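You operate a simulated robot arm through the tools that you are given. There is no shell and no other tool. Be economical: measure what you need, move in short steps, check, and stop when the job is done.

The job below is to be done with a simulated two-armed robot. You get a single attempt, and the scene is never put back.

Task
Reset the grey box and run its actuator fully up and down twice.
Fine: hold box and handset still while pressing their keys.

The check looks at the end state, three seconds after you hand in, the way a careful person would. Anything else that was tipped, shoved, dropped, spilled or broken makes it a failure.

Robot
Two 7-joint arms with two-finger parallel grippers on one trunk, on a base that drives. Base frame: it is fixed to the floor where the robot stands at the start and does not move with it; the origin is under the middle of the robot, x ahead of it, y to its left, z up. Readings come in mm, rad, newtons and seconds.
The left shoulder is at the start at [60, 143, 926], the right one opposite. With the tool pointing down near the work surface each hand reaches from about 320 to 740 mm from the robot's upright axis, wherever it stands, measured 20 degrees to its own side. Places, roughly: red key of the grey control box [500, 0, 900]; up key of the white handset [500, -300, 900]; down key of the white handset [500, -300, 900]; red key of the black control box [500, 300, 900]; red key of the blue control box [900, -500, 900]; something [900, -700, 1000]. Payload 1.57 kg a hand.
Tool frame (each hand has its own): the origin (TCP) lies between the finger pads and is the grasp point; the fingertips stand 30 mm ahead of it; z points along the fingers, y is the line along which they close. The gripper opens to 110 mm. The fingers are 24 mm wide and 12 mm thick; the gripper's body (48 by 112 mm) begins 78 mm behind the TCP.
Orientation is told as [roll, pitch, yaw] about the base's x, y, z axes, in that order, counted from this pose: with the fingers straight down and closing along the base's y, the tool's x points along the base's -x, its y along +y and its z along -z.

Tools
- The arms move only by the tool apply_moves. It takes "left_series", "right_series" or both (then of equal length, played together; a hand with none holds still); each is a list of rows, each an object of numbers (a shift or turn left out is 0, a gripper value left out holds the last): "jaw": the gripper command, from -1 (shut) to 1 (fully open), values between in proportion; "dx", "dy", "dz": the shift along the tool's x, y, z in mm; "rx", "ry", "rz": the turn, a rotation vector about the tool's x, y, z in rad. In form: [{"jaw": .., "dx": .., "dy": .., "dz": .., "rx": .., "ry": .., "rz": ..}, ...]. A call has 1 to 12 rows; each row is the pose to reach, as a shift and turn from the pose commanded when the call began, along the tool's axes at that moment. Each row takes 0.2 s and may step no farther than 50 mm and 0.15 rad from the row before; otherwise, or with a gripper value out of range, the whole call is refused. Where a pose cannot be reached the arm comes as near as it can. A force on the tool above 90 N (or 10 N above the force at the start of the call, whichever is more), or a blocked arm, ends the call early, and 0.2 s more pass. Each finger travels about 45 mm/s and halts on what it meets, pressing with about 43 N; the grip force reading is that of the motor and also rises with nothing between the fingers. The clock runs only during rows and for 0.2 s after the last one: add rows that repeat a pose to give the fingers time. The reply holds the time, the measured pose of the TCP, the force on the tool along the base axes, the opening and the grip force, in the units named above and with some noise.
- Cameras (640 x 400 px; columns grow to the right, rows downward): "scene" is now at [48.3, -7.6, 1539.5]; the picture's right is [-0.01, -1.00, -0.00], its down [-0.76, 0.00, -0.65] and it looks along [0.65, -0.00, -0.76] (base axes); focal length 255 px, centre (320, 200). "left" rides on the left gripper at [70, -16, -141] in its tool frame; the picture's right is [0.23, 0.97, 0.00], its down [-0.85, 0.20, -0.48] and it looks along [-0.47, 0.11, 0.88] (tool axes); focal length 222 px, centre (320, 200). "right" rides on the right gripper at [70, 16, -141] in its tool frame; the picture's right is [-0.23, 0.97, 0.00], its down [-0.86, -0.20, -0.48] and it looks along [-0.47, -0.11, 0.88] (tool axes); focal length 222 px, centre (320, 200). There is no depth. A picture from a camera that has moved, and an enlarged one, comes with that camera's place and axes in the base frame and with its lens. The place of the scene camera against the robot may be out by one fixed shift of up to 12 mm in any direction.
- capture(camera): a new picture of that camera. No time passes.
- lift_body(by): slides the trunk up (or, below 0, down) by that many mm; the arms and the scene camera ride with it, the base frame stays. It gives what a move gives, with no picture.
- base_move(legs): drives the robot by 1 to 6 legs, each [ahead, left, turn to the left] in mm, mm and rad, along the robot's own axes; the way and the turn of a leg run together, so that a leg with both is an arc; at most 1500 mm and 3.142 rad a leg. The arms and the cameras ride along, it lands a little off, and it stops where it bumps. It gives what a move gives.
- aim_head(pan, tilt): turns the head with the scene camera to pan (to the left, within 1.501 rad either way) and tilt (down, from -0.506 to 1.204), counted from straight ahead of the robot. It gives what a move gives.
- inspect(camera, box): a new picture of the part [left, top, right, bottom] of that camera's present view, enlarged. No time passes.
- close_job(): hands the job in; it is judged then, once.

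Work in short steps. Places have to be worked out from the pictures, the camera data and where the tool is seen: move nearer, look again, correct. Check each grasp and each placing, and mend what went wrong. You have 120 turns and 92 pictures in all, those below and enlarged ones among them. Open the grippers and draw the arms clear of the work before you hand the job in, unless the task says otherwise; then end with one line.

The tools are called as name(argument=value, ...) on one line, values as JSON. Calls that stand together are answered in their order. apply_moves: Moves the arms, as the interface text tells. Its arguments: {"type":"object","properties":{"left_series":{"type":"array","items":{"type":"object","properties":{"jaw":{"type":"number"},"dx":{"type":"number"},"dy":{"type":"number"},"dz":{"type":"number"},"rx":{"type":"number"},"ry":{"type":"number"},"rz":{"type":"number"}}}},"right_series":{"type":"array","items":{"type":"object","properties":{"jaw":{"type":"number"},"dx":{"type":"number"},"dy":{"type":"number"},"dz":{"type":"number"},"rx":{"type":"number"},"ry":{"type":"number"},"rz":{"type":"number"}}}}},"required":[]} The other tools are called the same way: lift_body (by) slides the trunk up or down; base_move (legs) drives the base; aim_head (pan, tilt) turns the head that bears the scene camera; capture (camera) takes a picture; inspect (camera, box) takes an enlarged picture of a part of a camera's view; close_job () hands the job in.

At the start:

```text
time_s: 0.0
left_eef_pos: [571.5, -44.3, 999.4]
left_tcp_rot: [-0.001, 0.001, 0.001]
left_wrist_force: [0.8, 0.0, -0.4]
left_width: 110.0
left_finger_force: 0.0
right_eef_pos: [372.5, -391.4, 999.6]
right_tcp_rot: [0.002, 0.0, 0.0]
right_wrist_force: [0.7, 0.9, -0.7]
right_width: 110.2
right_finger_force: 0.1
trunk travel left (down, up): [-525.0, 65.0]
robot x, y, heading: [-0.0, 3.3, -0.002]
head pan, tilt: [-0.005, 0.862]
```

scene: 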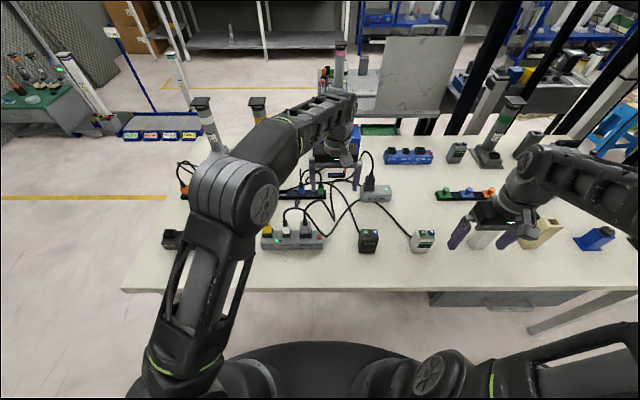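
right: 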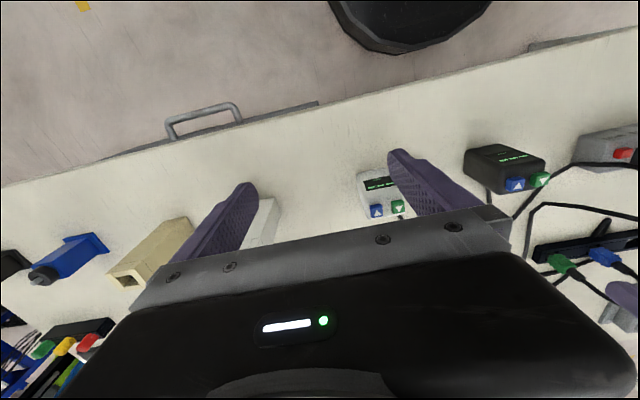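
left: 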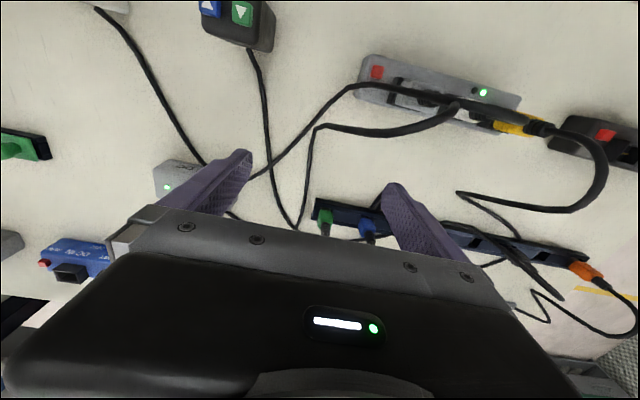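

The scene shows several boxes and handsets with cables; I look closer to tell which is the grey box and which handset is its own.

inspect(camera="scene", box=[160, 140, 320, 260])

inspect(camera="scene", box=[310, 140, 470, 260])

inspect(camera="left", box=[320, 20, 640, 220])

inspect(camera="right", box=[340, 100, 640, 290])

```text
3.33 times, centred on (240, 200) of scene
camera zoom: at [48.3, -7.6, 1539.5], right [-0.01, -1.0, 0.0], down [-0.76, 0.0, -0.65], along [0.65, 0.0, -0.76], focal length 849 px, centre (587, 200)
```

zoom: 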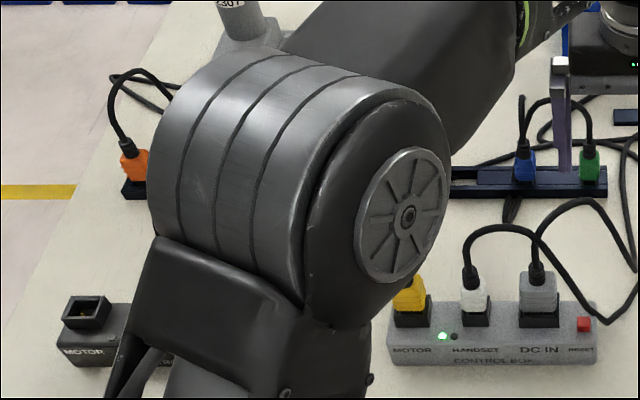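

```text
3.33 times, centred on (390, 200) of scene
camera zoom: at [48.3, -7.6, 1539.5], right [-0.01, -1.0, 0.0], down [-0.76, 0.0, -0.65], along [0.65, 0.0, -0.76], focal length 849 px, centre (87, 200)
```

zoom: 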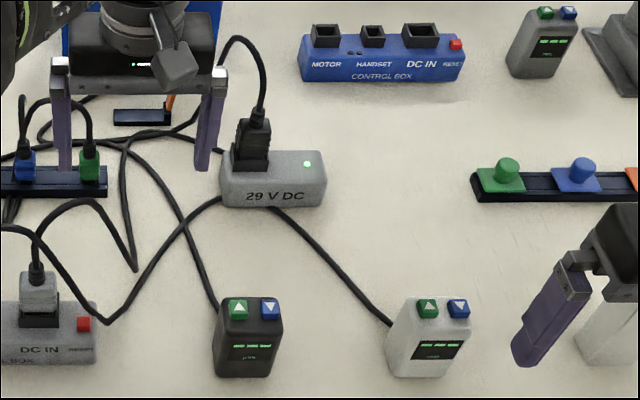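

```text
2.00 times, centred on (480, 120) of left
camera zoom: at [501.6, -61.6, 1140.3], right [-0.23, 0.97, 0.0], down [0.85, 0.2, 0.48], along [0.47, 0.11, -0.88], focal length 444 px, centre (0, 360)
```

zoom: 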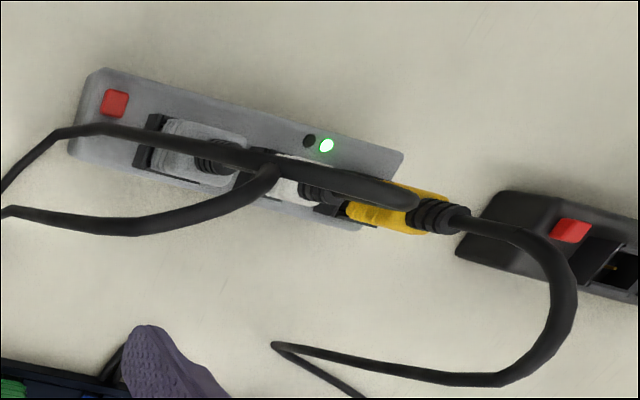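

```text
2.11 times, centred on (490, 195) of right
camera zoom: at [303.6, -374.5, 1142.5], right [0.23, 0.97, 0.0], down [0.86, -0.2, 0.48], along [0.47, -0.11, -0.88], focal length 468 px, centre (-38, 210)
```

zoom: 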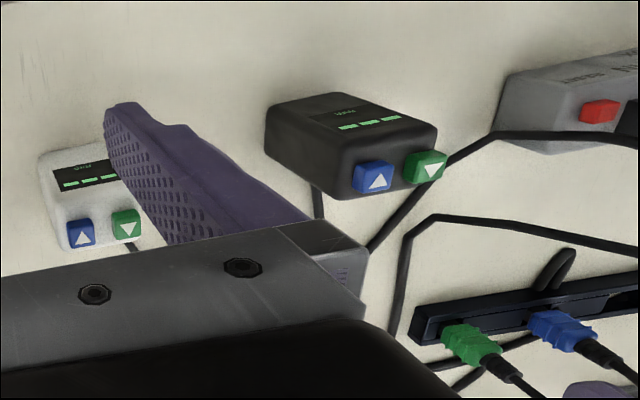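

The left arm hides much of the cabling. I raise it and carry it to the left, so that I can trace the cables from the grey box.

apply_moves(left_series=[{"dz": -50}, {"dz": -100}, {"dz": -130, "dy": 40}, {"dz": -130, "dy": 90}, {"dz": -130, "dy": 140}, {"dz": -130, "dy": 190}, {"dz": -130, "dy": 240, "dx": 20}, {"dz": -130, "dy": 290, "dx": 50}, {"dz": -130, "dy": 340, "dx": 80}, {"dz": -130, "dy": 380, "dx": 100}, {"dz": -130, "dy": 420, "dx": 120}])

capture(camera="scene")

capture(camera="left")

```text
refused: row 7 steps farther than a row can; nothing moved
```

```text
84 pictures are left
camera scene: at [48.3, -7.6, 1539.5], right [-0.01, -1.0, 0.0], down [-0.76, 0.0, -0.65], along [0.65, 0.0, -0.76], focal length 255 px, centre (320, 200)
```

scene: 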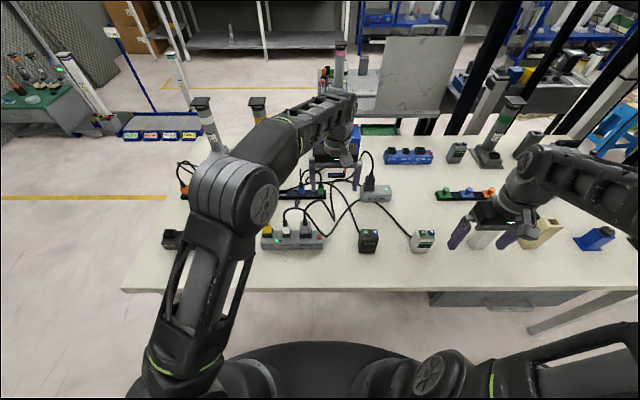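

```text
83 pictures are left
camera left: at [501.6, -61.6, 1140.3], right [-0.23, 0.97, 0.0], down [0.85, 0.2, 0.48], along [0.47, 0.11, -0.88], focal length 222 px, centre (320, 200)
```

left: 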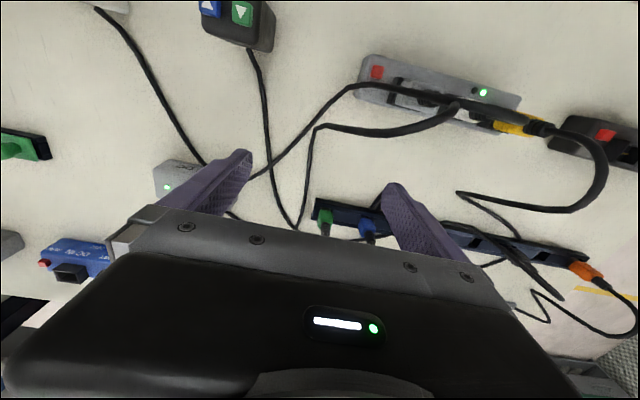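

The move was refused for step size; I repeat with smaller steps.

apply_moves(left_series=[{"dz": -45}, {"dz": -90}, {"dz": -130, "dx": 10}, {"dz": -130, "dx": 30, "dy": 40}, {"dz": -130, "dx": 50, "dy": 80}, {"dz": -130, "dx": 70, "dy": 120}, {"dz": -130, "dx": 90, "dy": 160}, {"dz": -130, "dx": 110, "dy": 200}, {"dz": -130, "dx": 130, "dy": 240}, {"dz": -130, "dx": 150, "dy": 280}, {"dz": -130, "dx": 170, "dy": 320}, {"dz": -130, "dx": 190, "dy": 360}])

capture(camera="scene")

```text
time_s: 2.6
left_eef_pos: [381.8, 317.4, 1123.5]
left_tcp_rot: [-0.001, 0.001, -0.003]
left_wrist_force: [-0.7, -0.3, -0.1]
left_width: 109.8
left_finger_force: 0.0
left hand out of reach, approached as far as the arm can: row 1, 2, 3, 4, 5, 6, 7, 8, 11, 12
right_eef_pos: [372.0, -389.5, 999.4]
right_tcp_rot: [-0.001, 0.0, 0.001]
right_wrist_force: [0.5, -1.0, 0.0]
right_width: 110.2
right_finger_force: 0.0
trunk travel left (down, up): [-525.0, 65.0]
robot x, y, heading: [-2.7, 0.8, -0.002]
head pan, tilt: [-0.005, 0.862]
```

```text
82 pictures are left
camera scene: at [48.4, -6.2, 1539.5], right [-0.01, -1.0, 0.0], down [-0.76, 0.0, -0.65], along [0.65, 0.0, -0.76], focal length 255 px, centre (320, 200)
```

scene: 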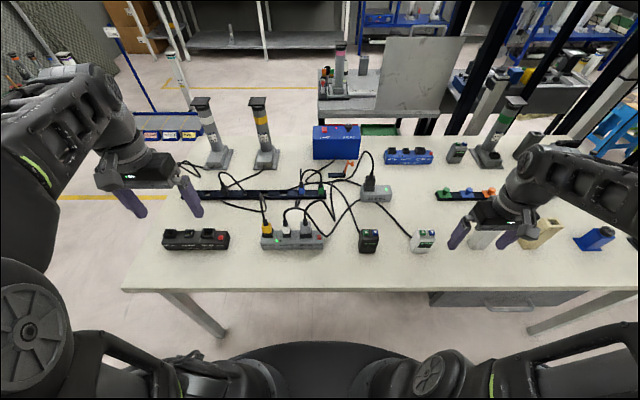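

Now the view is clear. I enlarge the region from the columns to the boxes to trace the wiring.

inspect(camera="scene", box=[160, 90, 288, 170])

inspect(camera="scene", box=[160, 150, 288, 230])

inspect(camera="scene", box=[270, 145, 398, 225])

inspect(camera="scene", box=[240, 180, 368, 260])

inspect(camera="scene", box=[330, 180, 458, 260])

```text
5.00 times, centred on (224, 130) of scene
camera zoom: at [48.4, -6.2, 1539.5], right [-0.01, -1.0, 0.0], down [-0.76, 0.0, -0.65], along [0.65, 0.0, -0.76], focal length 1274 px, centre (800, 550)
```

zoom: 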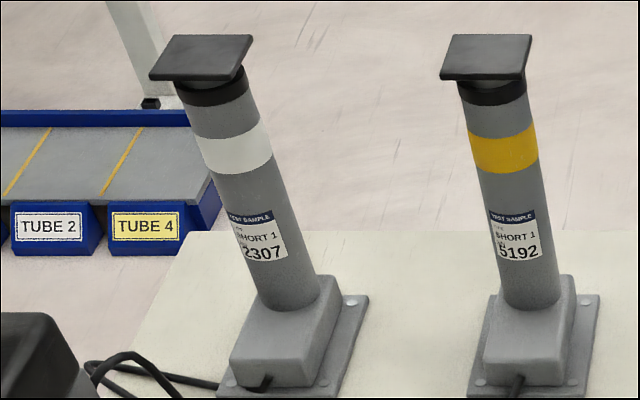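

```text
5.00 times, centred on (224, 190) of scene
camera zoom: at [48.4, -6.2, 1539.5], right [-0.01, -1.0, 0.0], down [-0.76, 0.0, -0.65], along [0.65, 0.0, -0.76], focal length 1274 px, centre (800, 250)
```

zoom: 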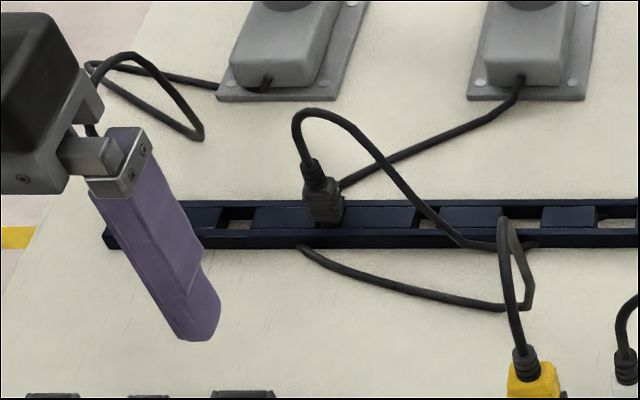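

```text
5.00 times, centred on (334, 185) of scene
camera zoom: at [48.4, -6.2, 1539.5], right [-0.01, -1.0, 0.0], down [-0.76, 0.0, -0.65], along [0.65, 0.0, -0.76], focal length 1274 px, centre (250, 275)
```

zoom: 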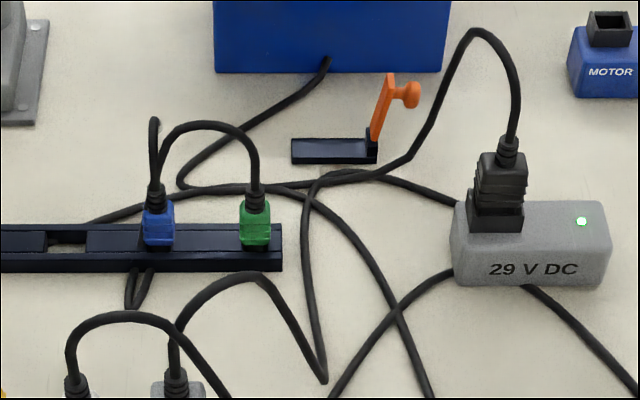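

```text
5.00 times, centred on (304, 220) of scene
camera zoom: at [48.4, -6.2, 1539.5], right [-0.01, -1.0, 0.0], down [-0.76, 0.0, -0.65], along [0.65, 0.0, -0.76], focal length 1274 px, centre (400, 100)
```

zoom: 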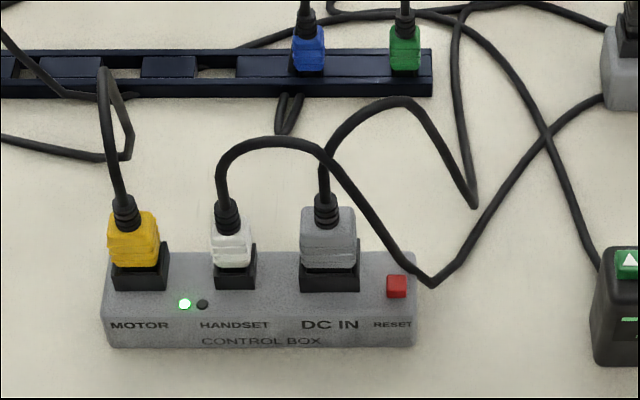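

```text
5.00 times, centred on (394, 220) of scene
camera zoom: at [48.4, -6.2, 1539.5], right [-0.01, -1.0, 0.0], down [-0.76, 0.0, -0.65], along [0.65, 0.0, -0.76], focal length 1274 px, centre (-50, 100)
```

zoom: 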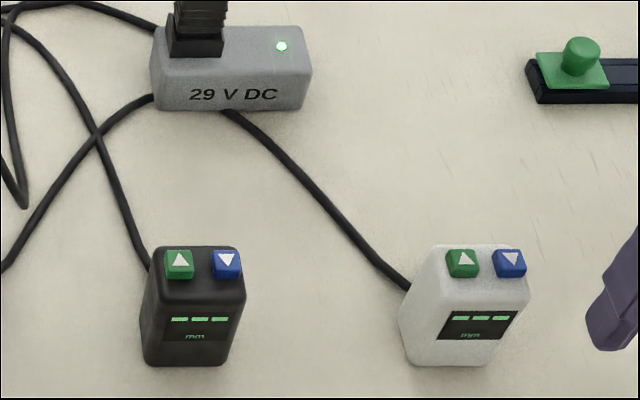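

Reading: yellow plug → yellow-banded column 5192, white plug → white handset (green ▲ up, blue ▼ down), grey box lit, its red RESET at about [486,-6,845]. I bring both wrist cameras nearer for close views.

apply_moves(left_series=[{"dy": -30}, {"dy": -75}, {"dy": -120, "dx": -5}, {"dy": -165, "dx": -10}, {"dy": -210, "dx": -15}, {"dy": -250, "dx": -15}, {"dy": -295, "dx": -15}, {"dy": -295, "dx": -15, "dz": 40}, {"dy": -295, "dx": -15, "dz": 80}], right_series=[{"dx": -10, "dy": 10}, {"dx": -20, "dy": 20}, {"dx": -30, "dy": 30}, {"dx": -40, "dy": 40}, {"dx": -40, "dy": 50}, {"dx": -40, "dy": 60}, {"dx": -40, "dy": 60}, {"dx": -40, "dy": 60}, {"dx": -40, "dy": 60}])

capture(camera="left")

capture(camera="right")

```text
time_s: 4.6
left_eef_pos: [397.7, 20.1, 1043.5]
left_tcp_rot: [0.001, 0.001, 0.002]
left_wrist_force: [-0.2, -0.7, -0.7]
left_width: 110.1
left_finger_force: 0.0
left hand out of reach, approached as far as the arm can: row 6, 7
right_eef_pos: [413.9, -330.9, 999.3]
right_tcp_rot: [0.001, 0.001, -0.001]
right_wrist_force: [0.3, 0.9, 0.2]
right_width: 109.9
right_finger_force: 0.0
trunk travel left (down, up): [-525.0, 65.0]
robot x, y, heading: [-0.7, -0.7, 0.001]
head pan, tilt: [-0.005, 0.862]
```

```text
76 pictures are left
camera left: at [328.1, 3.4, 1184.2], right [-0.23, 0.97, 0.0], down [0.85, 0.2, 0.48], along [0.47, 0.11, -0.88], focal length 222 px, centre (320, 200)
```

left: 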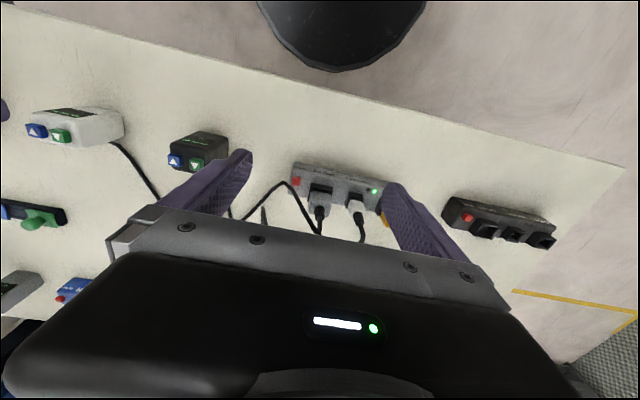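

```text
75 pictures are left
camera right: at [345.1, -315.3, 1141.1], right [0.23, 0.97, 0.0], down [0.86, -0.2, 0.48], along [0.47, -0.11, -0.88], focal length 222 px, centre (320, 200)
```

right: 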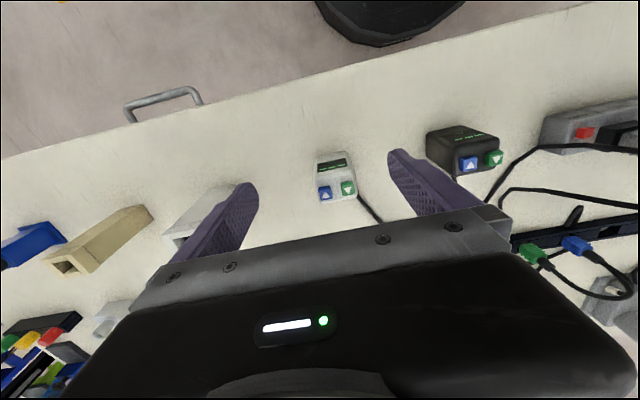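

Both are in view. I enlarge each for key positions.

inspect(camera="right", box=[290, 140, 386, 200])

inspect(camera="left", box=[276, 145, 404, 225])

```text
6.67 times, centred on (338, 170) of right
camera zoom: at [345.1, -315.3, 1141.1], right [0.23, 0.97, 0.0], down [0.86, -0.2, 0.48], along [0.47, -0.11, -0.88], focal length 1481 px, centre (200, 400)
```

zoom: 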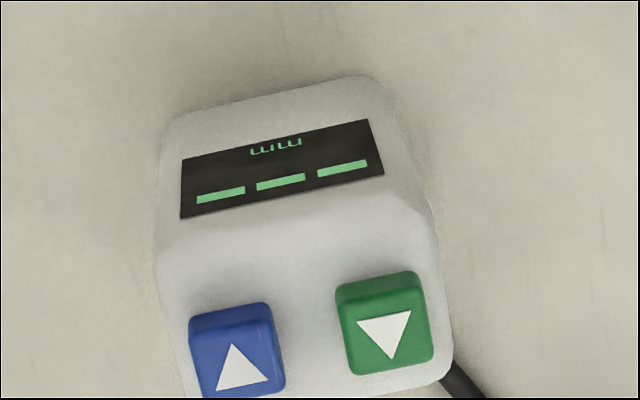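

```text
5.00 times, centred on (340, 185) of left
camera zoom: at [328.1, 3.4, 1184.2], right [-0.23, 0.97, 0.0], down [0.85, 0.2, 0.48], along [0.47, 0.11, -0.88], focal length 1111 px, centre (220, 275)
```

zoom: 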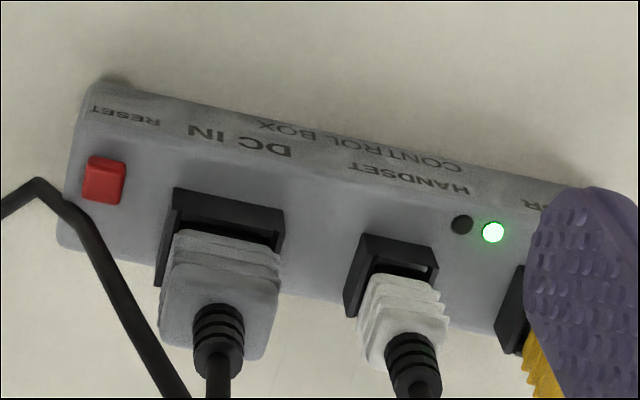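

Triangulating both wrist views: RESET key ≈[482,0,849]; white handset standing ~90 mm tall with green ▲ ≈[470,-309,890] and blue ▼ ≈[470,-337,890]; the grey box spans about y −13..185, x 467..510. Left hand will hold the left end of the box with tilted fingers, right will press; first yaw the left hand and move it left.

apply_moves(left_series=[{"rz": -0.14, "dy": 20, "dx": -8}, {"rz": -0.28, "dy": 40, "dx": -16}, {"rz": -0.42, "dy": 60, "dx": -24}, {"rz": -0.56, "dy": 85, "dx": -32}, {"rz": -0.7, "dy": 110, "dx": -40}, {"rz": -0.84, "dy": 135, "dx": -48}, {"rz": -0.98, "dy": 160, "dx": -56}, {"rz": -1.12, "dy": 185, "dx": -64}, {"rz": -1.26, "dy": 205, "dx": -72}, {"rz": -1.4, "dy": 220, "dx": -80}, {"rz": -1.5, "dy": 230, "dx": -90}, {"rz": -1.571, "dy": 230, "dx": -91}], right_series=[{"jaw": -1, "dz": -10}, {"dz": -20}, {"dz": -20}, {"dz": -20}, {"dz": -20}, {"dz": -20}, {"dz": -20}, {"dz": -20}, {"dz": -20}, {"dz": -20}, {"dz": -20}, {"dz": -20}])

```text
time_s: 7.2
left_eef_pos: [488.0, 248.3, 1044.7]
left_tcp_rot: [0.001, 0.0, 1.572]
left_wrist_force: [-0.1, 0.5, -0.5]
left_width: 110.2
left_finger_force: 0.2
right_eef_pos: [412.9, -331.2, 1018.7]
right_tcp_rot: [0.0, -0.001, 0.0]
right_wrist_force: [0.5, 0.1, -0.3]
right_width: 0.0
right_finger_force: 21.3
trunk travel left (down, up): [-525.0, 65.0]
robot x, y, heading: [1.1, 0.3, -0.001]
head pan, tilt: [-0.005, 0.862]
```

Yaw reached. Now I tilt the left hand so its fingers point right-down, and look.

apply_moves(left_series=[{"ry": 0.14, "dx": -5}, {"ry": 0.28, "dx": -10}, {"ry": 0.42, "dx": -10, "dz": 20}, {"ry": 0.56, "dx": -10, "dz": 50}, {"ry": 0.7, "dx": -10, "dz": 80}])

capture(camera="left")

capture(camera="scene")

```text
time_s: 8.4
left_eef_pos: [488.8, 261.1, 964.5]
left_tcp_rot: [-0.001, 0.704, 1.571]
left_wrist_force: [-0.4, 0.8, -0.5]
left_width: 110.1
left_finger_force: 0.0
right_eef_pos: [413.6, -331.6, 1019.4]
right_tcp_rot: [0.0, 0.001, 0.001]
right_wrist_force: [0.3, 1.0, 0.2]
right_width: 0.1
right_finger_force: 21.5
trunk travel left (down, up): [-525.0, 65.0]
robot x, y, heading: [-3.3, 2.8, 0.001]
head pan, tilt: [-0.005, 0.862]
```

```text
72 pictures are left
camera left: at [504.5, 300.2, 1115.7], right [-0.97, -0.17, 0.15], down [-0.2, 0.96, -0.19], along [-0.11, -0.21, -0.97], focal length 222 px, centre (320, 200)
```

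left: 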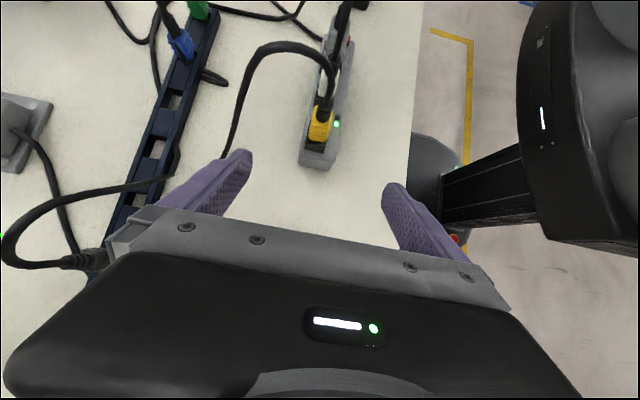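

```text
71 pictures are left
camera scene: at [49.0, -6.7, 1539.5], right [-0.01, -1.0, 0.0], down [-0.76, 0.0, -0.65], along [0.65, 0.0, -0.76], focal length 255 px, centre (320, 200)
```

scene: 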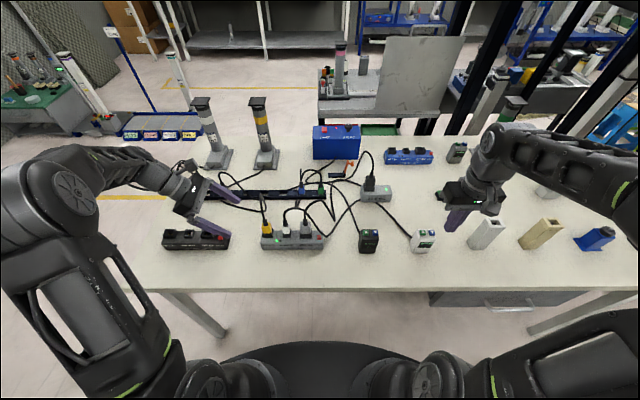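

The box's left end shows at about [487,184]. Enlarge to get exact faces before the grip.

inspect(camera="left", box=[256, 80, 384, 180])

```text
4.00 times, centred on (320, 130) of left
camera zoom: at [504.5, 300.2, 1115.7], right [-0.97, -0.17, 0.15], down [-0.2, 0.96, -0.19], along [-0.11, -0.21, -0.97], focal length 888 px, centre (320, 480)
```

zoom: 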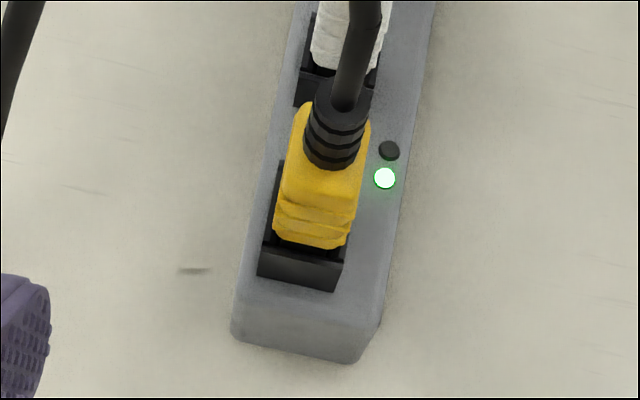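

The box end face is at y≈187, x 463–510 (centre ≈487). I narrow the jaw a bit and approach so that the fingers straddle the left end, clear of the yellow plug, stopping short first.

apply_moves(left_series=[{"jaw": 0.55, "dx": -18, "dz": 10, "dy": 2}, {"dx": -18, "dz": 40, "dy": 2}, {"dx": -18, "dz": 70, "dy": 2}, {"dx": -18, "dz": 100, "dy": 2}, {"dx": -18, "dz": 115, "dy": 2}, {"dx": -18, "dz": 115, "dy": 2}])

capture(camera="left")

inspect(camera="scene", box=[150, 165, 310, 265])

```text
time_s: 9.8
left_eef_pos: [487.1, 197.5, 867.5]
left_tcp_rot: [-0.001, 0.701, 1.573]
left_wrist_force: [0.4, 0.7, -0.7]
left_width: 85.4
left_finger_force: 0.0
right_eef_pos: [412.8, -331.1, 1018.4]
right_tcp_rot: [-0.001, 0.0, 0.0]
right_wrist_force: [-0.7, 0.4, 1.3]
right_width: 0.0
right_finger_force: 21.3
trunk travel left (down, up): [-525.0, 65.0]
robot x, y, heading: [0.1, -1.6, 0.007]
head pan, tilt: [-0.005, 0.862]
```

```text
69 pictures are left
camera left: at [502.7, 235.8, 1020.0], right [-0.97, -0.17, 0.15], down [-0.2, 0.96, -0.19], along [-0.11, -0.21, -0.97], focal length 222 px, centre (320, 200)
```

left: 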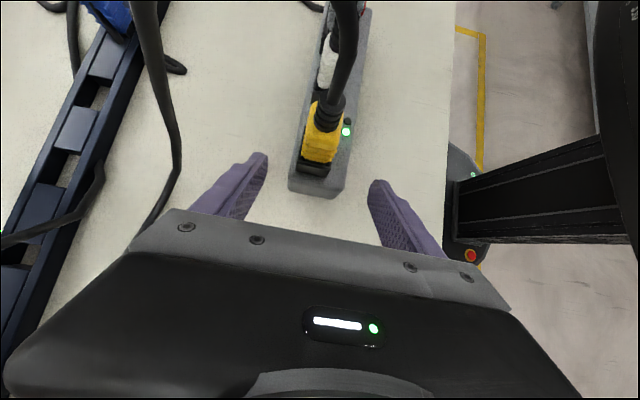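

```text
4.00 times, centred on (230, 215) of scene
camera zoom: at [48.2, -7.6, 1539.5], right [-0.01, -1.0, 0.0], down [-0.76, 0.0, -0.65], along [0.65, 0.0, -0.76], focal length 1019 px, centre (680, 140)
```

zoom: 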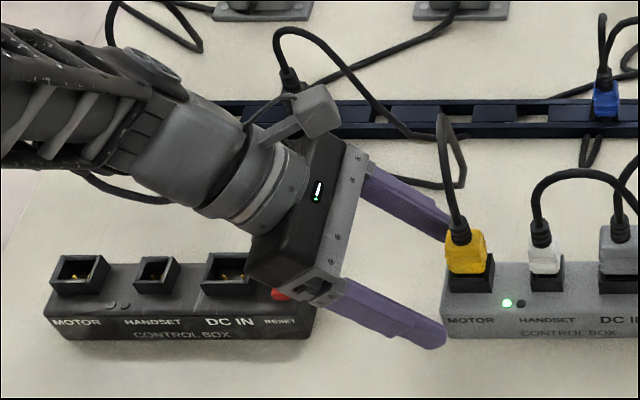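

Alignment looks good and well clear of the black box. Go the last 26 mm, then close on the box end.

apply_moves(left_series=[{"dz": 13, "dx": -2}, {"dz": 25, "dx": -4}, {"dz": 25, "dx": -4}])

capture(camera="left")

```text
time_s: 10.6
left_eef_pos: [486.5, 186.9, 846.4]
left_tcp_rot: [-0.001, 0.698, 1.572]
left_wrist_force: [0.2, 0.0, 0.1]
left_width: 85.5
left_finger_force: 0.0
right_eef_pos: [412.4, -331.8, 1018.5]
right_tcp_rot: [0.001, 0.0, 0.0]
right_wrist_force: [0.6, 0.2, 0.1]
right_width: 0.0
right_finger_force: 21.8
trunk travel left (down, up): [-525.0, 65.0]
robot x, y, heading: [-1.1, 3.3, -0.0]
head pan, tilt: [-0.005, 0.862]
```

```text
67 pictures are left
camera left: at [502.8, 224.4, 999.2], right [-0.97, -0.17, 0.15], down [-0.2, 0.96, -0.19], along [-0.11, -0.21, -0.97], focal length 222 px, centre (320, 200)
```

left: 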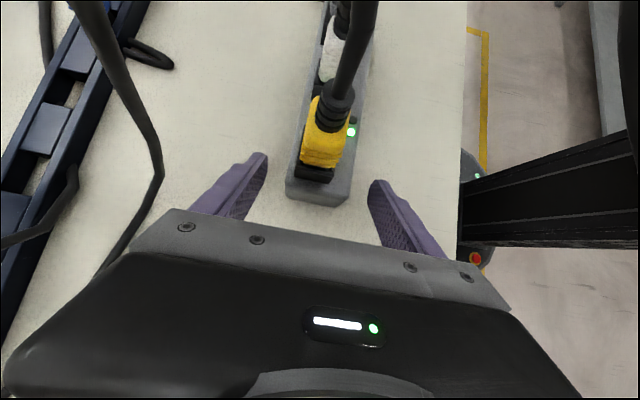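

Fingers straddle the end of the box evenly. Close gently, in stages.

apply_moves(left_series=[{"jaw": 0.2}, {"jaw": 0.0}, {"jaw": -0.1}, {"jaw": -0.2}, {"jaw": -0.25}, {"jaw": -0.25}])

capture(camera="left")

```text
time_s: 12.0
left_eef_pos: [487.4, 186.7, 847.3]
left_tcp_rot: [0.001, 0.699, 1.571]
left_wrist_force: [1.0, 0.8, 0.3]
left_width: 49.6
left_finger_force: 40.2
right_eef_pos: [412.6, -331.7, 1019.2]
right_tcp_rot: [0.0, 0.0, -0.001]
right_wrist_force: [-0.3, 0.1, -0.6]
right_width: 0.0
right_finger_force: 21.9
trunk travel left (down, up): [-525.0, 65.0]
robot x, y, heading: [-0.2, 0.5, 0.005]
head pan, tilt: [-0.005, 0.862]
```

```text
66 pictures are left
camera left: at [503.0, 224.5, 999.3], right [-0.97, -0.17, 0.15], down [-0.2, 0.96, -0.19], along [-0.11, -0.21, -0.97], focal length 222 px, centre (320, 200)
```

left: 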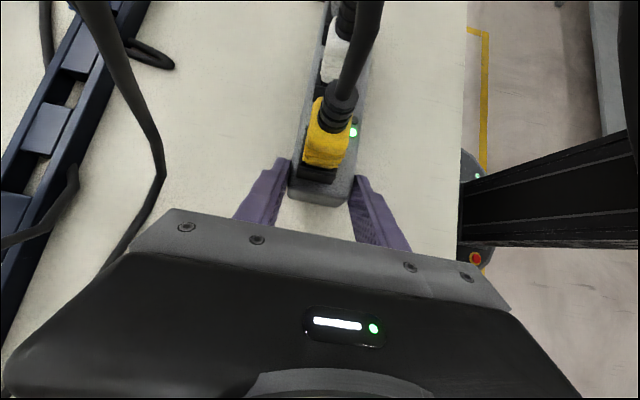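

Grip is firm (49.6 mm) and the box looks unmoved. Now bring the closed right hand over the RESET key.

apply_moves(right_series=[{"dy": 40, "dx": -8}, {"dy": 82, "dx": -16}, {"dy": 124, "dx": -24}, {"dy": 166, "dx": -32}, {"dy": 208, "dx": -40}, {"dy": 250, "dx": -48}, {"dy": 292, "dx": -58}, {"dy": 331, "dx": -69}, {"dy": 331, "dx": -69, "dz": 40}, {"dy": 331, "dx": -69, "dz": 80}])

capture(camera="right")

inspect(camera="scene", box=[240, 160, 400, 260])

```text
time_s: 14.2
left_eef_pos: [486.0, 186.8, 847.6]
left_tcp_rot: [0.001, 0.701, 1.571]
left_wrist_force: [-0.2, -0.2, -0.3]
left_width: 49.3
left_finger_force: 42.4
right_eef_pos: [482.9, 2.2, 941.4]
right_tcp_rot: [0.0, 0.0, 0.0]
right_wrist_force: [-0.6, 0.1, 0.5]
right_width: 0.0
right_finger_force: 20.7
trunk travel left (down, up): [-525.0, 65.0]
robot x, y, heading: [-1.8, -1.3, -0.002]
head pan, tilt: [-0.005, 0.862]
```

```text
65 pictures are left
camera right: at [413.7, 18.1, 1084.1], right [0.23, 0.97, 0.0], down [0.85, -0.2, 0.48], along [0.47, -0.11, -0.88], focal length 222 px, centre (320, 200)
```

right: 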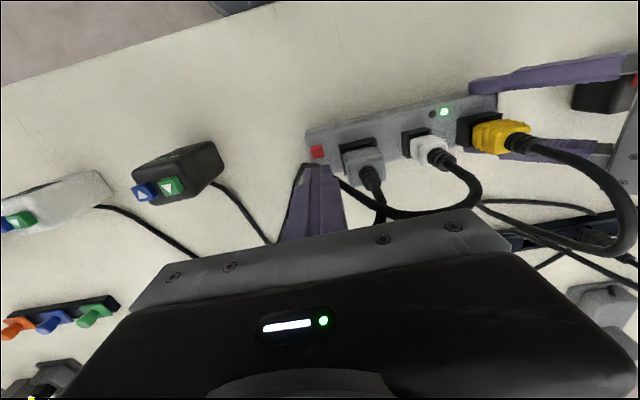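

```text
4.00 times, centred on (320, 210) of scene
camera zoom: at [48.3, -7.5, 1539.5], right [-0.01, -1.0, 0.0], down [-0.76, 0.0, -0.65], along [0.65, 0.0, -0.76], focal length 1019 px, centre (320, 160)
```

zoom: 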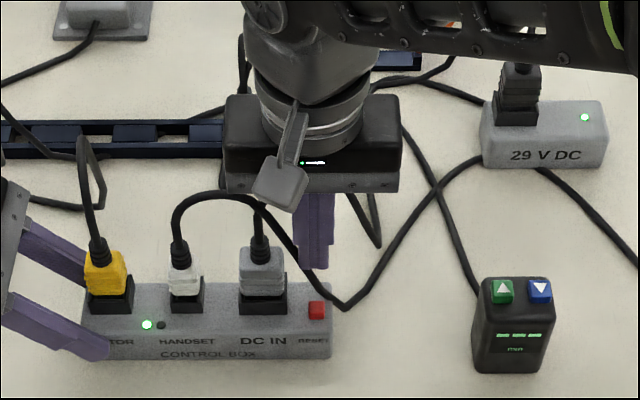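

Key seen at ≈[481,-1]; tips hang above it. I check where the white handset cable runs relative to the fingers before descending.

inspect(camera="scene", box=[296, 205, 360, 245])

inspect(camera="right", box=[256, 110, 416, 210])

```text
10.00 times, centred on (328, 225) of scene
camera zoom: at [48.3, -7.5, 1539.5], right [-0.01, -1.0, 0.0], down [-0.76, 0.0, -0.65], along [0.65, 0.0, -0.76], focal length 2548 px, centre (240, -50)
```

zoom: 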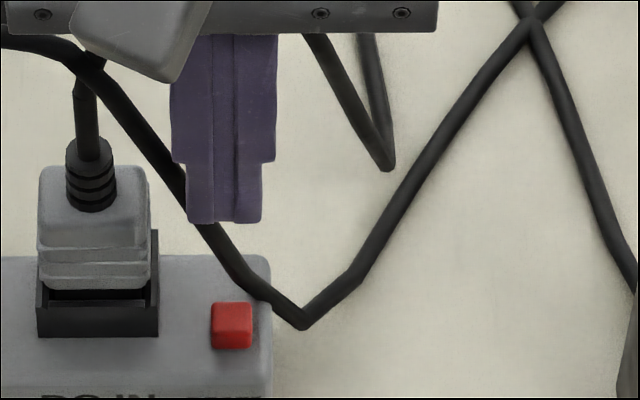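

```text
4.00 times, centred on (336, 160) of right
camera zoom: at [413.7, 18.1, 1084.1], right [0.23, 0.97, 0.0], down [0.85, -0.2, 0.48], along [0.47, -0.11, -0.88], focal length 888 px, centre (256, 360)
```

zoom: 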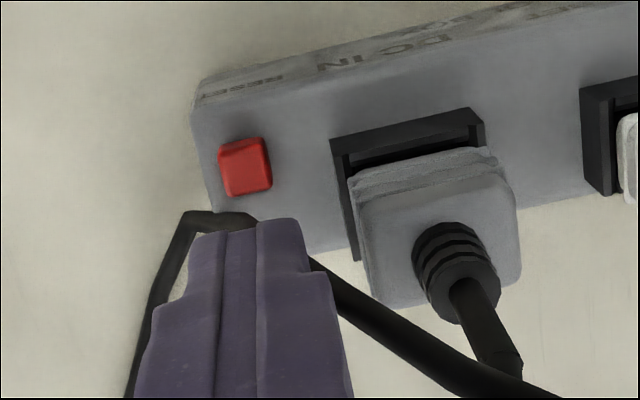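

The handset cable rises just behind the key (about [497,-5,849] to [488,16,918]). To keep the wide gripper body off the cables I back out up and rightwards, and yaw the right hand by 90°.

apply_moves(right_series=[{"dz": -30, "dy": -10, "dx": 5}, {"dz": -50, "dy": -40, "dx": 7, "rz": -0.14}, {"dz": -50, "dy": -40, "dx": 7, "rz": -0.28}, {"dz": -50, "dy": -40, "dx": 7, "rz": -0.42}, {"dz": -50, "dy": -40, "dx": 7, "rz": -0.56}, {"dz": -50, "dy": -40, "dx": 7, "rz": -0.7}, {"dz": -50, "dy": -40, "dx": 7, "rz": -0.84}, {"dz": -50, "dy": -40, "dx": 7, "rz": -0.98}, {"dz": -50, "dy": -40, "dx": 7, "rz": -1.12}, {"dz": -50, "dy": -40, "dx": 7, "rz": -1.26}, {"dz": -50, "dy": -40, "dx": 7, "rz": -1.41}, {"dz": -50, "dy": -40, "dx": 7, "rz": -1.56}])

capture(camera="right")

```text
time_s: 16.8
left_eef_pos: [486.8, 185.4, 846.6]
left_tcp_rot: [0.0, 0.7, 1.571]
left_wrist_force: [-0.7, -1.3, 0.5]
left_width: 49.4
left_finger_force: 43.0
right_eef_pos: [474.9, -39.6, 988.7]
right_tcp_rot: [-0.001, -0.001, 1.56]
right_wrist_force: [-0.2, 0.9, 0.4]
right_width: 0.0
right_finger_force: 21.1
trunk travel left (down, up): [-525.0, 65.0]
robot x, y, heading: [-1.3, 1.0, 0.001]
head pan, tilt: [-0.005, 0.862]
```

```text
61 pictures are left
camera right: at [458.1, -108.9, 1132.4], right [-0.97, 0.23, 0.0], down [0.21, 0.85, 0.48], along [0.11, 0.46, -0.88], focal length 222 px, centre (320, 200)
```

right: 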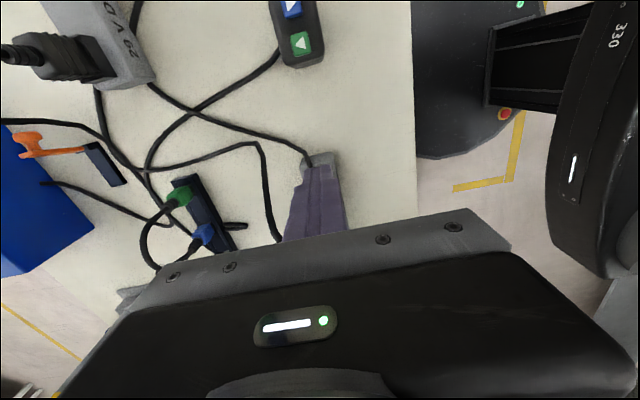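

Yaw done. Move over the key, stopping ~30 mm above it.

apply_moves(right_series=[{"dx": -18}, {"dx": -35}, {"dx": -35, "dz": 40}, {"dx": -35, "dz": 80}, {"dx": -35, "dz": 80}])

inspect(camera="right", box=[256, 110, 416, 210])

inspect(camera="scene", box=[280, 190, 376, 250])

```text
time_s: 18.0
left_eef_pos: [486.8, 187.6, 847.0]
left_tcp_rot: [0.0, 0.7, 1.57]
left_wrist_force: [-0.3, 0.4, 1.8]
left_width: 49.6
left_finger_force: 42.7
right_eef_pos: [474.2, -6.0, 907.5]
right_tcp_rot: [-0.001, 0.0, 1.56]
right_wrist_force: [0.7, 0.0, -0.9]
right_width: 0.1
right_finger_force: 21.3
trunk travel left (down, up): [-525.0, 65.0]
robot x, y, heading: [1.8, -2.0, -0.001]
head pan, tilt: [-0.005, 0.862]
```

```text
4.00 times, centred on (336, 160) of right
camera zoom: at [458.4, -75.8, 1050.7], right [-0.97, 0.24, 0.0], down [0.21, 0.85, 0.48], along [0.11, 0.46, -0.88], focal length 888 px, centre (256, 360)
```

zoom: 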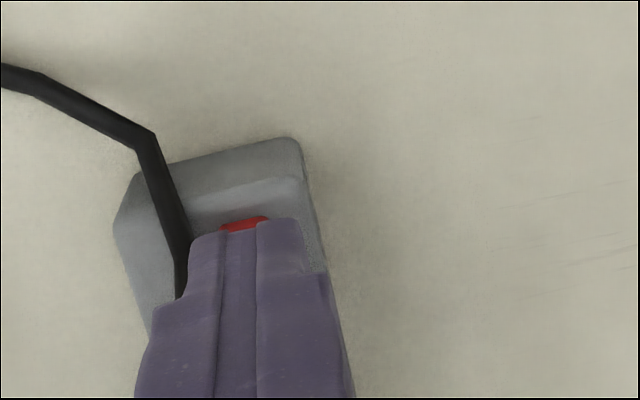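

```text
6.67 times, centred on (328, 220) of scene
camera zoom: at [48.2, -7.3, 1539.5], right [-0.01, -1.0, 0.0], down [-0.76, 0.0, -0.65], along [0.65, 0.0, -0.76], focal length 1698 px, centre (267, 67)
```

zoom: 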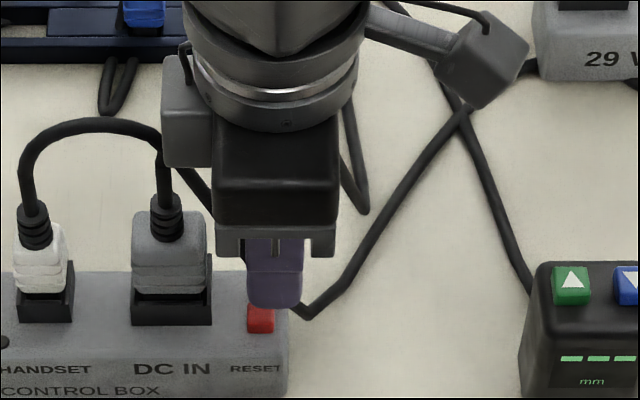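

Tip covers the key with a slight offset; shift 3 mm left and lower to just above the key.

apply_moves(right_series=[{"dx": -3, "dy": -1}, {"dx": -3, "dy": -1, "dz": 12}, {"dx": -3, "dy": -1, "dz": 22}, {"dx": -3, "dy": -1, "dz": 22}])

inspect(camera="right", box=[256, 110, 416, 210])

inspect(camera="scene", box=[280, 190, 376, 250])

```text
time_s: 19.0
left_eef_pos: [486.5, 187.4, 846.8]
left_tcp_rot: [0.0, 0.699, 1.57]
left_wrist_force: [0.0, 1.7, 0.9]
left_width: 49.3
left_finger_force: 42.8
right_eef_pos: [476.2, -2.5, 886.7]
right_tcp_rot: [0.0, 0.0, 1.56]
right_wrist_force: [0.0, 0.4, -0.8]
right_width: 0.1
right_finger_force: 20.9
trunk travel left (down, up): [-525.0, 65.0]
robot x, y, heading: [0.3, -0.7, -0.003]
head pan, tilt: [-0.005, 0.862]
```

```text
4.00 times, centred on (336, 160) of right
camera zoom: at [459.1, -71.9, 1028.9], right [-0.97, 0.24, 0.0], down [0.21, 0.85, 0.48], along [0.11, 0.46, -0.88], focal length 888 px, centre (256, 360)
```

zoom: 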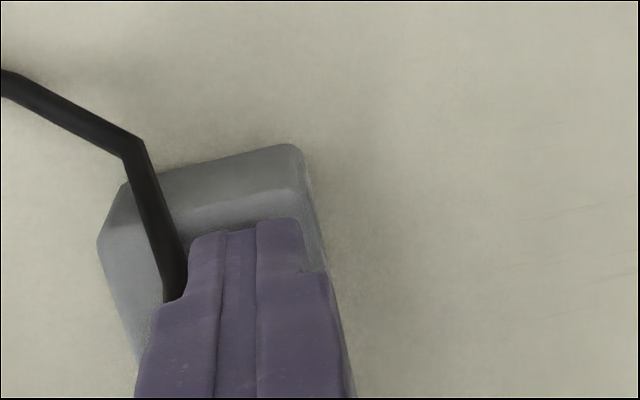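

```text
6.67 times, centred on (328, 220) of scene
camera zoom: at [48.2, -7.3, 1539.5], right [-0.01, -1.0, 0.0], down [-0.76, 0.0, -0.65], along [0.65, 0.0, -0.76], focal length 1698 px, centre (267, 67)
```

zoom: 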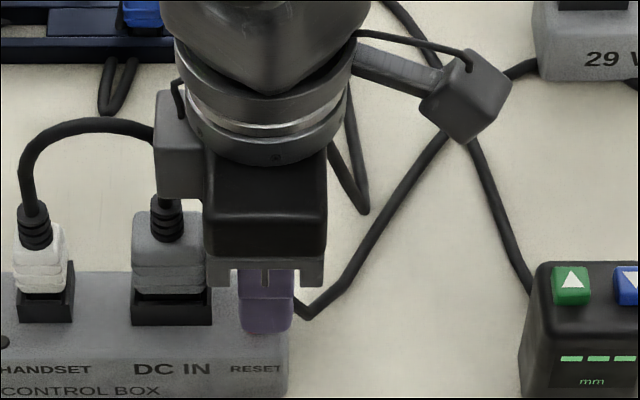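

Tip now fully covers the key, cable undisturbed. Press down in small steps.

apply_moves(right_series=[{"dz": 2}, {"dz": 4}, {"dz": 6}])

inspect(camera="scene", box=[240, 190, 448, 260])

```text
time_s: 19.8
left_eef_pos: [486.6, 186.7, 846.2]
left_tcp_rot: [0.0, 0.697, 1.57]
left_wrist_force: [1.1, 0.1, -0.3]
left_width: 49.5
left_finger_force: 43.2
right_eef_pos: [476.9, -2.4, 881.3]
right_tcp_rot: [0.002, -0.001, 1.56]
right_wrist_force: [-1.2, 0.4, 1.7]
right_width: 0.3
right_finger_force: 21.9
trunk travel left (down, up): [-525.0, 65.0]
robot x, y, heading: [1.8, 1.1, -0.003]
head pan, tilt: [-0.005, 0.862]
```

```text
3.08 times, centred on (344, 225) of scene
camera zoom: at [48.1, -7.4, 1539.5], right [-0.01, -1.0, 0.0], down [-0.76, 0.0, -0.65], along [0.65, 0.0, -0.76], focal length 784 px, centre (246, 123)
```

zoom: 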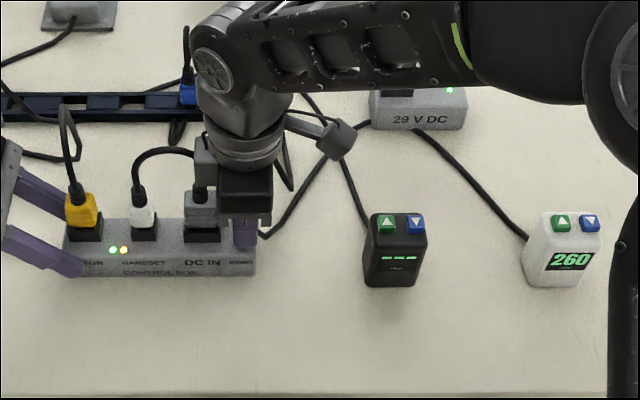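

The key is going in: the white handset now reads 260 and a second LED went amber. I hold and watch what changes.

apply_moves(right_series=[{"dz": 0.5}, {"dz": 0.5}, {"dz": 0.5}, {"dz": 0.5}, {"dz": 0.5}, {"dz": 0.5}])

inspect(camera="scene", box=[240, 90, 448, 260])

```text
time_s: 21.2
left_eef_pos: [487.8, 186.6, 847.3]
left_tcp_rot: [0.0, 0.699, 1.572]
left_wrist_force: [0.5, 1.3, 0.2]
left_width: 49.3
left_finger_force: 43.1
right_eef_pos: [476.5, -1.8, 881.5]
right_tcp_rot: [0.001, 0.001, 1.562]
right_wrist_force: [0.2, -1.1, 1.4]
right_width: 0.0
right_finger_force: 21.9
trunk travel left (down, up): [-525.0, 65.0]
robot x, y, heading: [1.5, -3.2, -0.003]
head pan, tilt: [-0.005, 0.862]
```

```text
2.35 times, centred on (344, 175) of scene
camera zoom: at [48.3, -7.4, 1539.5], right [-0.01, -1.0, 0.0], down [-0.76, 0.0, -0.65], along [0.65, 0.0, -0.76], focal length 599 px, centre (264, 259)
```

zoom: 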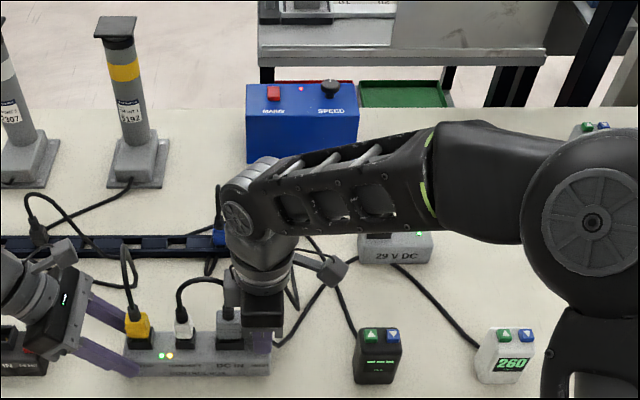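

Still 260 with amber lit. I press 1 mm deeper and hold about 2.5 s more to be sure of the reset.

apply_moves(right_series=[{"dz": 1}, {"dz": 1}, {"dz": 1}, {"dz": 1}, {"dz": 1}, {"dz": 1}, {"dz": 1}, {"dz": 1}, {"dz": 1}, {"dz": 1}, {"dz": 1}, {"dz": 1}])

inspect(camera="scene", box=[240, 190, 448, 260])

```text
time_s: 23.8
left_eef_pos: [486.2, 186.1, 846.6]
left_tcp_rot: [0.0, 0.7, 1.572]
left_wrist_force: [1.5, 0.4, 1.1]
left_width: 49.6
left_finger_force: 42.6
right_eef_pos: [476.6, -0.5, 881.1]
right_tcp_rot: [0.0, 0.001, 1.559]
right_wrist_force: [-1.2, 0.0, 3.1]
right_width: 0.0
right_finger_force: 21.8
trunk travel left (down, up): [-525.0, 65.0]
robot x, y, heading: [0.7, -3.9, -0.002]
head pan, tilt: [-0.005, 0.862]
```

```text
3.08 times, centred on (344, 225) of scene
camera zoom: at [48.2, -7.4, 1539.5], right [-0.01, -1.0, 0.0], down [-0.76, 0.0, -0.65], along [0.65, 0.0, -0.76], focal length 784 px, centre (246, 123)
```

zoom: 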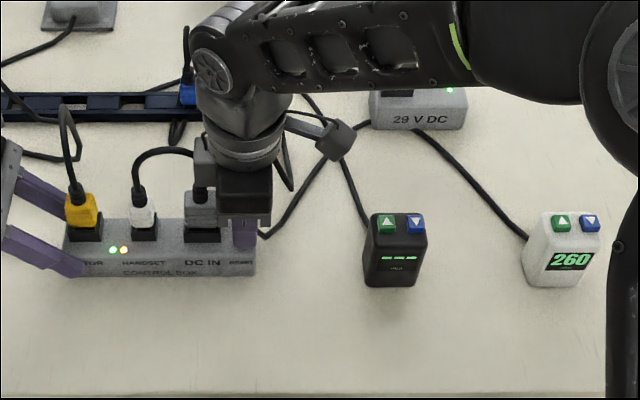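

No further change after 4 s held. Release the key straight up and look.

apply_moves(right_series=[{"dz": -10}, {"dz": -30}, {"dz": -60}, {"dz": -90, "dx": 20}, {"dz": -110, "dx": 50}])

inspect(camera="scene", box=[240, 190, 448, 260])

```text
time_s: 25.0
left_eef_pos: [486.4, 186.4, 846.7]
left_tcp_rot: [0.0, 0.699, 1.571]
left_wrist_force: [-0.2, -2.0, 0.2]
left_width: 49.3
left_finger_force: 42.8
right_eef_pos: [474.2, -55.6, 991.1]
right_tcp_rot: [-0.001, 0.001, 1.559]
right_wrist_force: [0.3, -0.5, 0.1]
right_width: 0.0
right_finger_force: 21.7
trunk travel left (down, up): [-525.0, 65.0]
robot x, y, heading: [0.5, 0.9, 0.002]
head pan, tilt: [-0.005, 0.862]
```

```text
3.08 times, centred on (344, 225) of scene
camera zoom: at [48.0, -7.9, 1539.4], right [-0.01, -1.0, 0.0], down [-0.76, 0.0, -0.65], along [0.65, 0.0, -0.76], focal length 784 px, centre (246, 123)
```

zoom: 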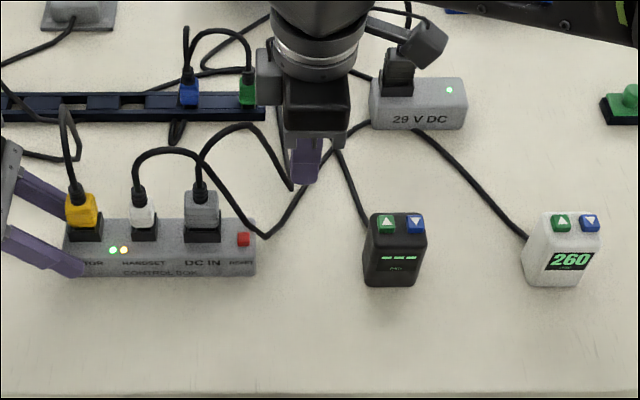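

The reset has latched (amber stays on, 260 mm shown), box unmoved. Now open the left hand and draw it back along its fingers, then upward.

apply_moves(left_series=[{"jaw": -0.05}, {"jaw": 0.2}, {"jaw": 0.5}, {"jaw": 0.5}, {"dz": -20, "dx": 0}, {"dz": -60, "dx": 4}, {"dz": -100, "dx": 15}, {"dz": -135, "dx": 40}, {"dz": -160, "dx": 70}, {"dz": -185, "dx": 100}])

capture(camera="scene")

```text
time_s: 27.2
left_eef_pos: [483.6, 231.0, 1051.7]
left_tcp_rot: [-0.001, 0.7, 1.571]
left_wrist_force: [-0.1, -0.4, -0.6]
left_width: 82.3
left_finger_force: 0.1
right_eef_pos: [475.4, -55.1, 992.2]
right_tcp_rot: [0.001, 0.0, 1.56]
right_wrist_force: [0.3, -0.4, -0.2]
right_width: 0.0
right_finger_force: 20.9
trunk travel left (down, up): [-525.0, 65.0]
robot x, y, heading: [-1.6, -2.6, 0.004]
head pan, tilt: [-0.005, 0.862]
```

```text
52 pictures are left
camera scene: at [47.8, -7.8, 1539.5], right [-0.01, -1.0, 0.0], down [-0.76, 0.0, -0.65], along [0.65, 0.0, -0.76], focal length 255 px, centre (320, 200)
```

scene: 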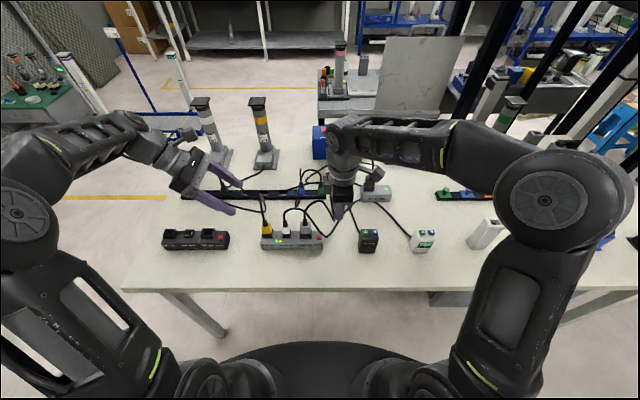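

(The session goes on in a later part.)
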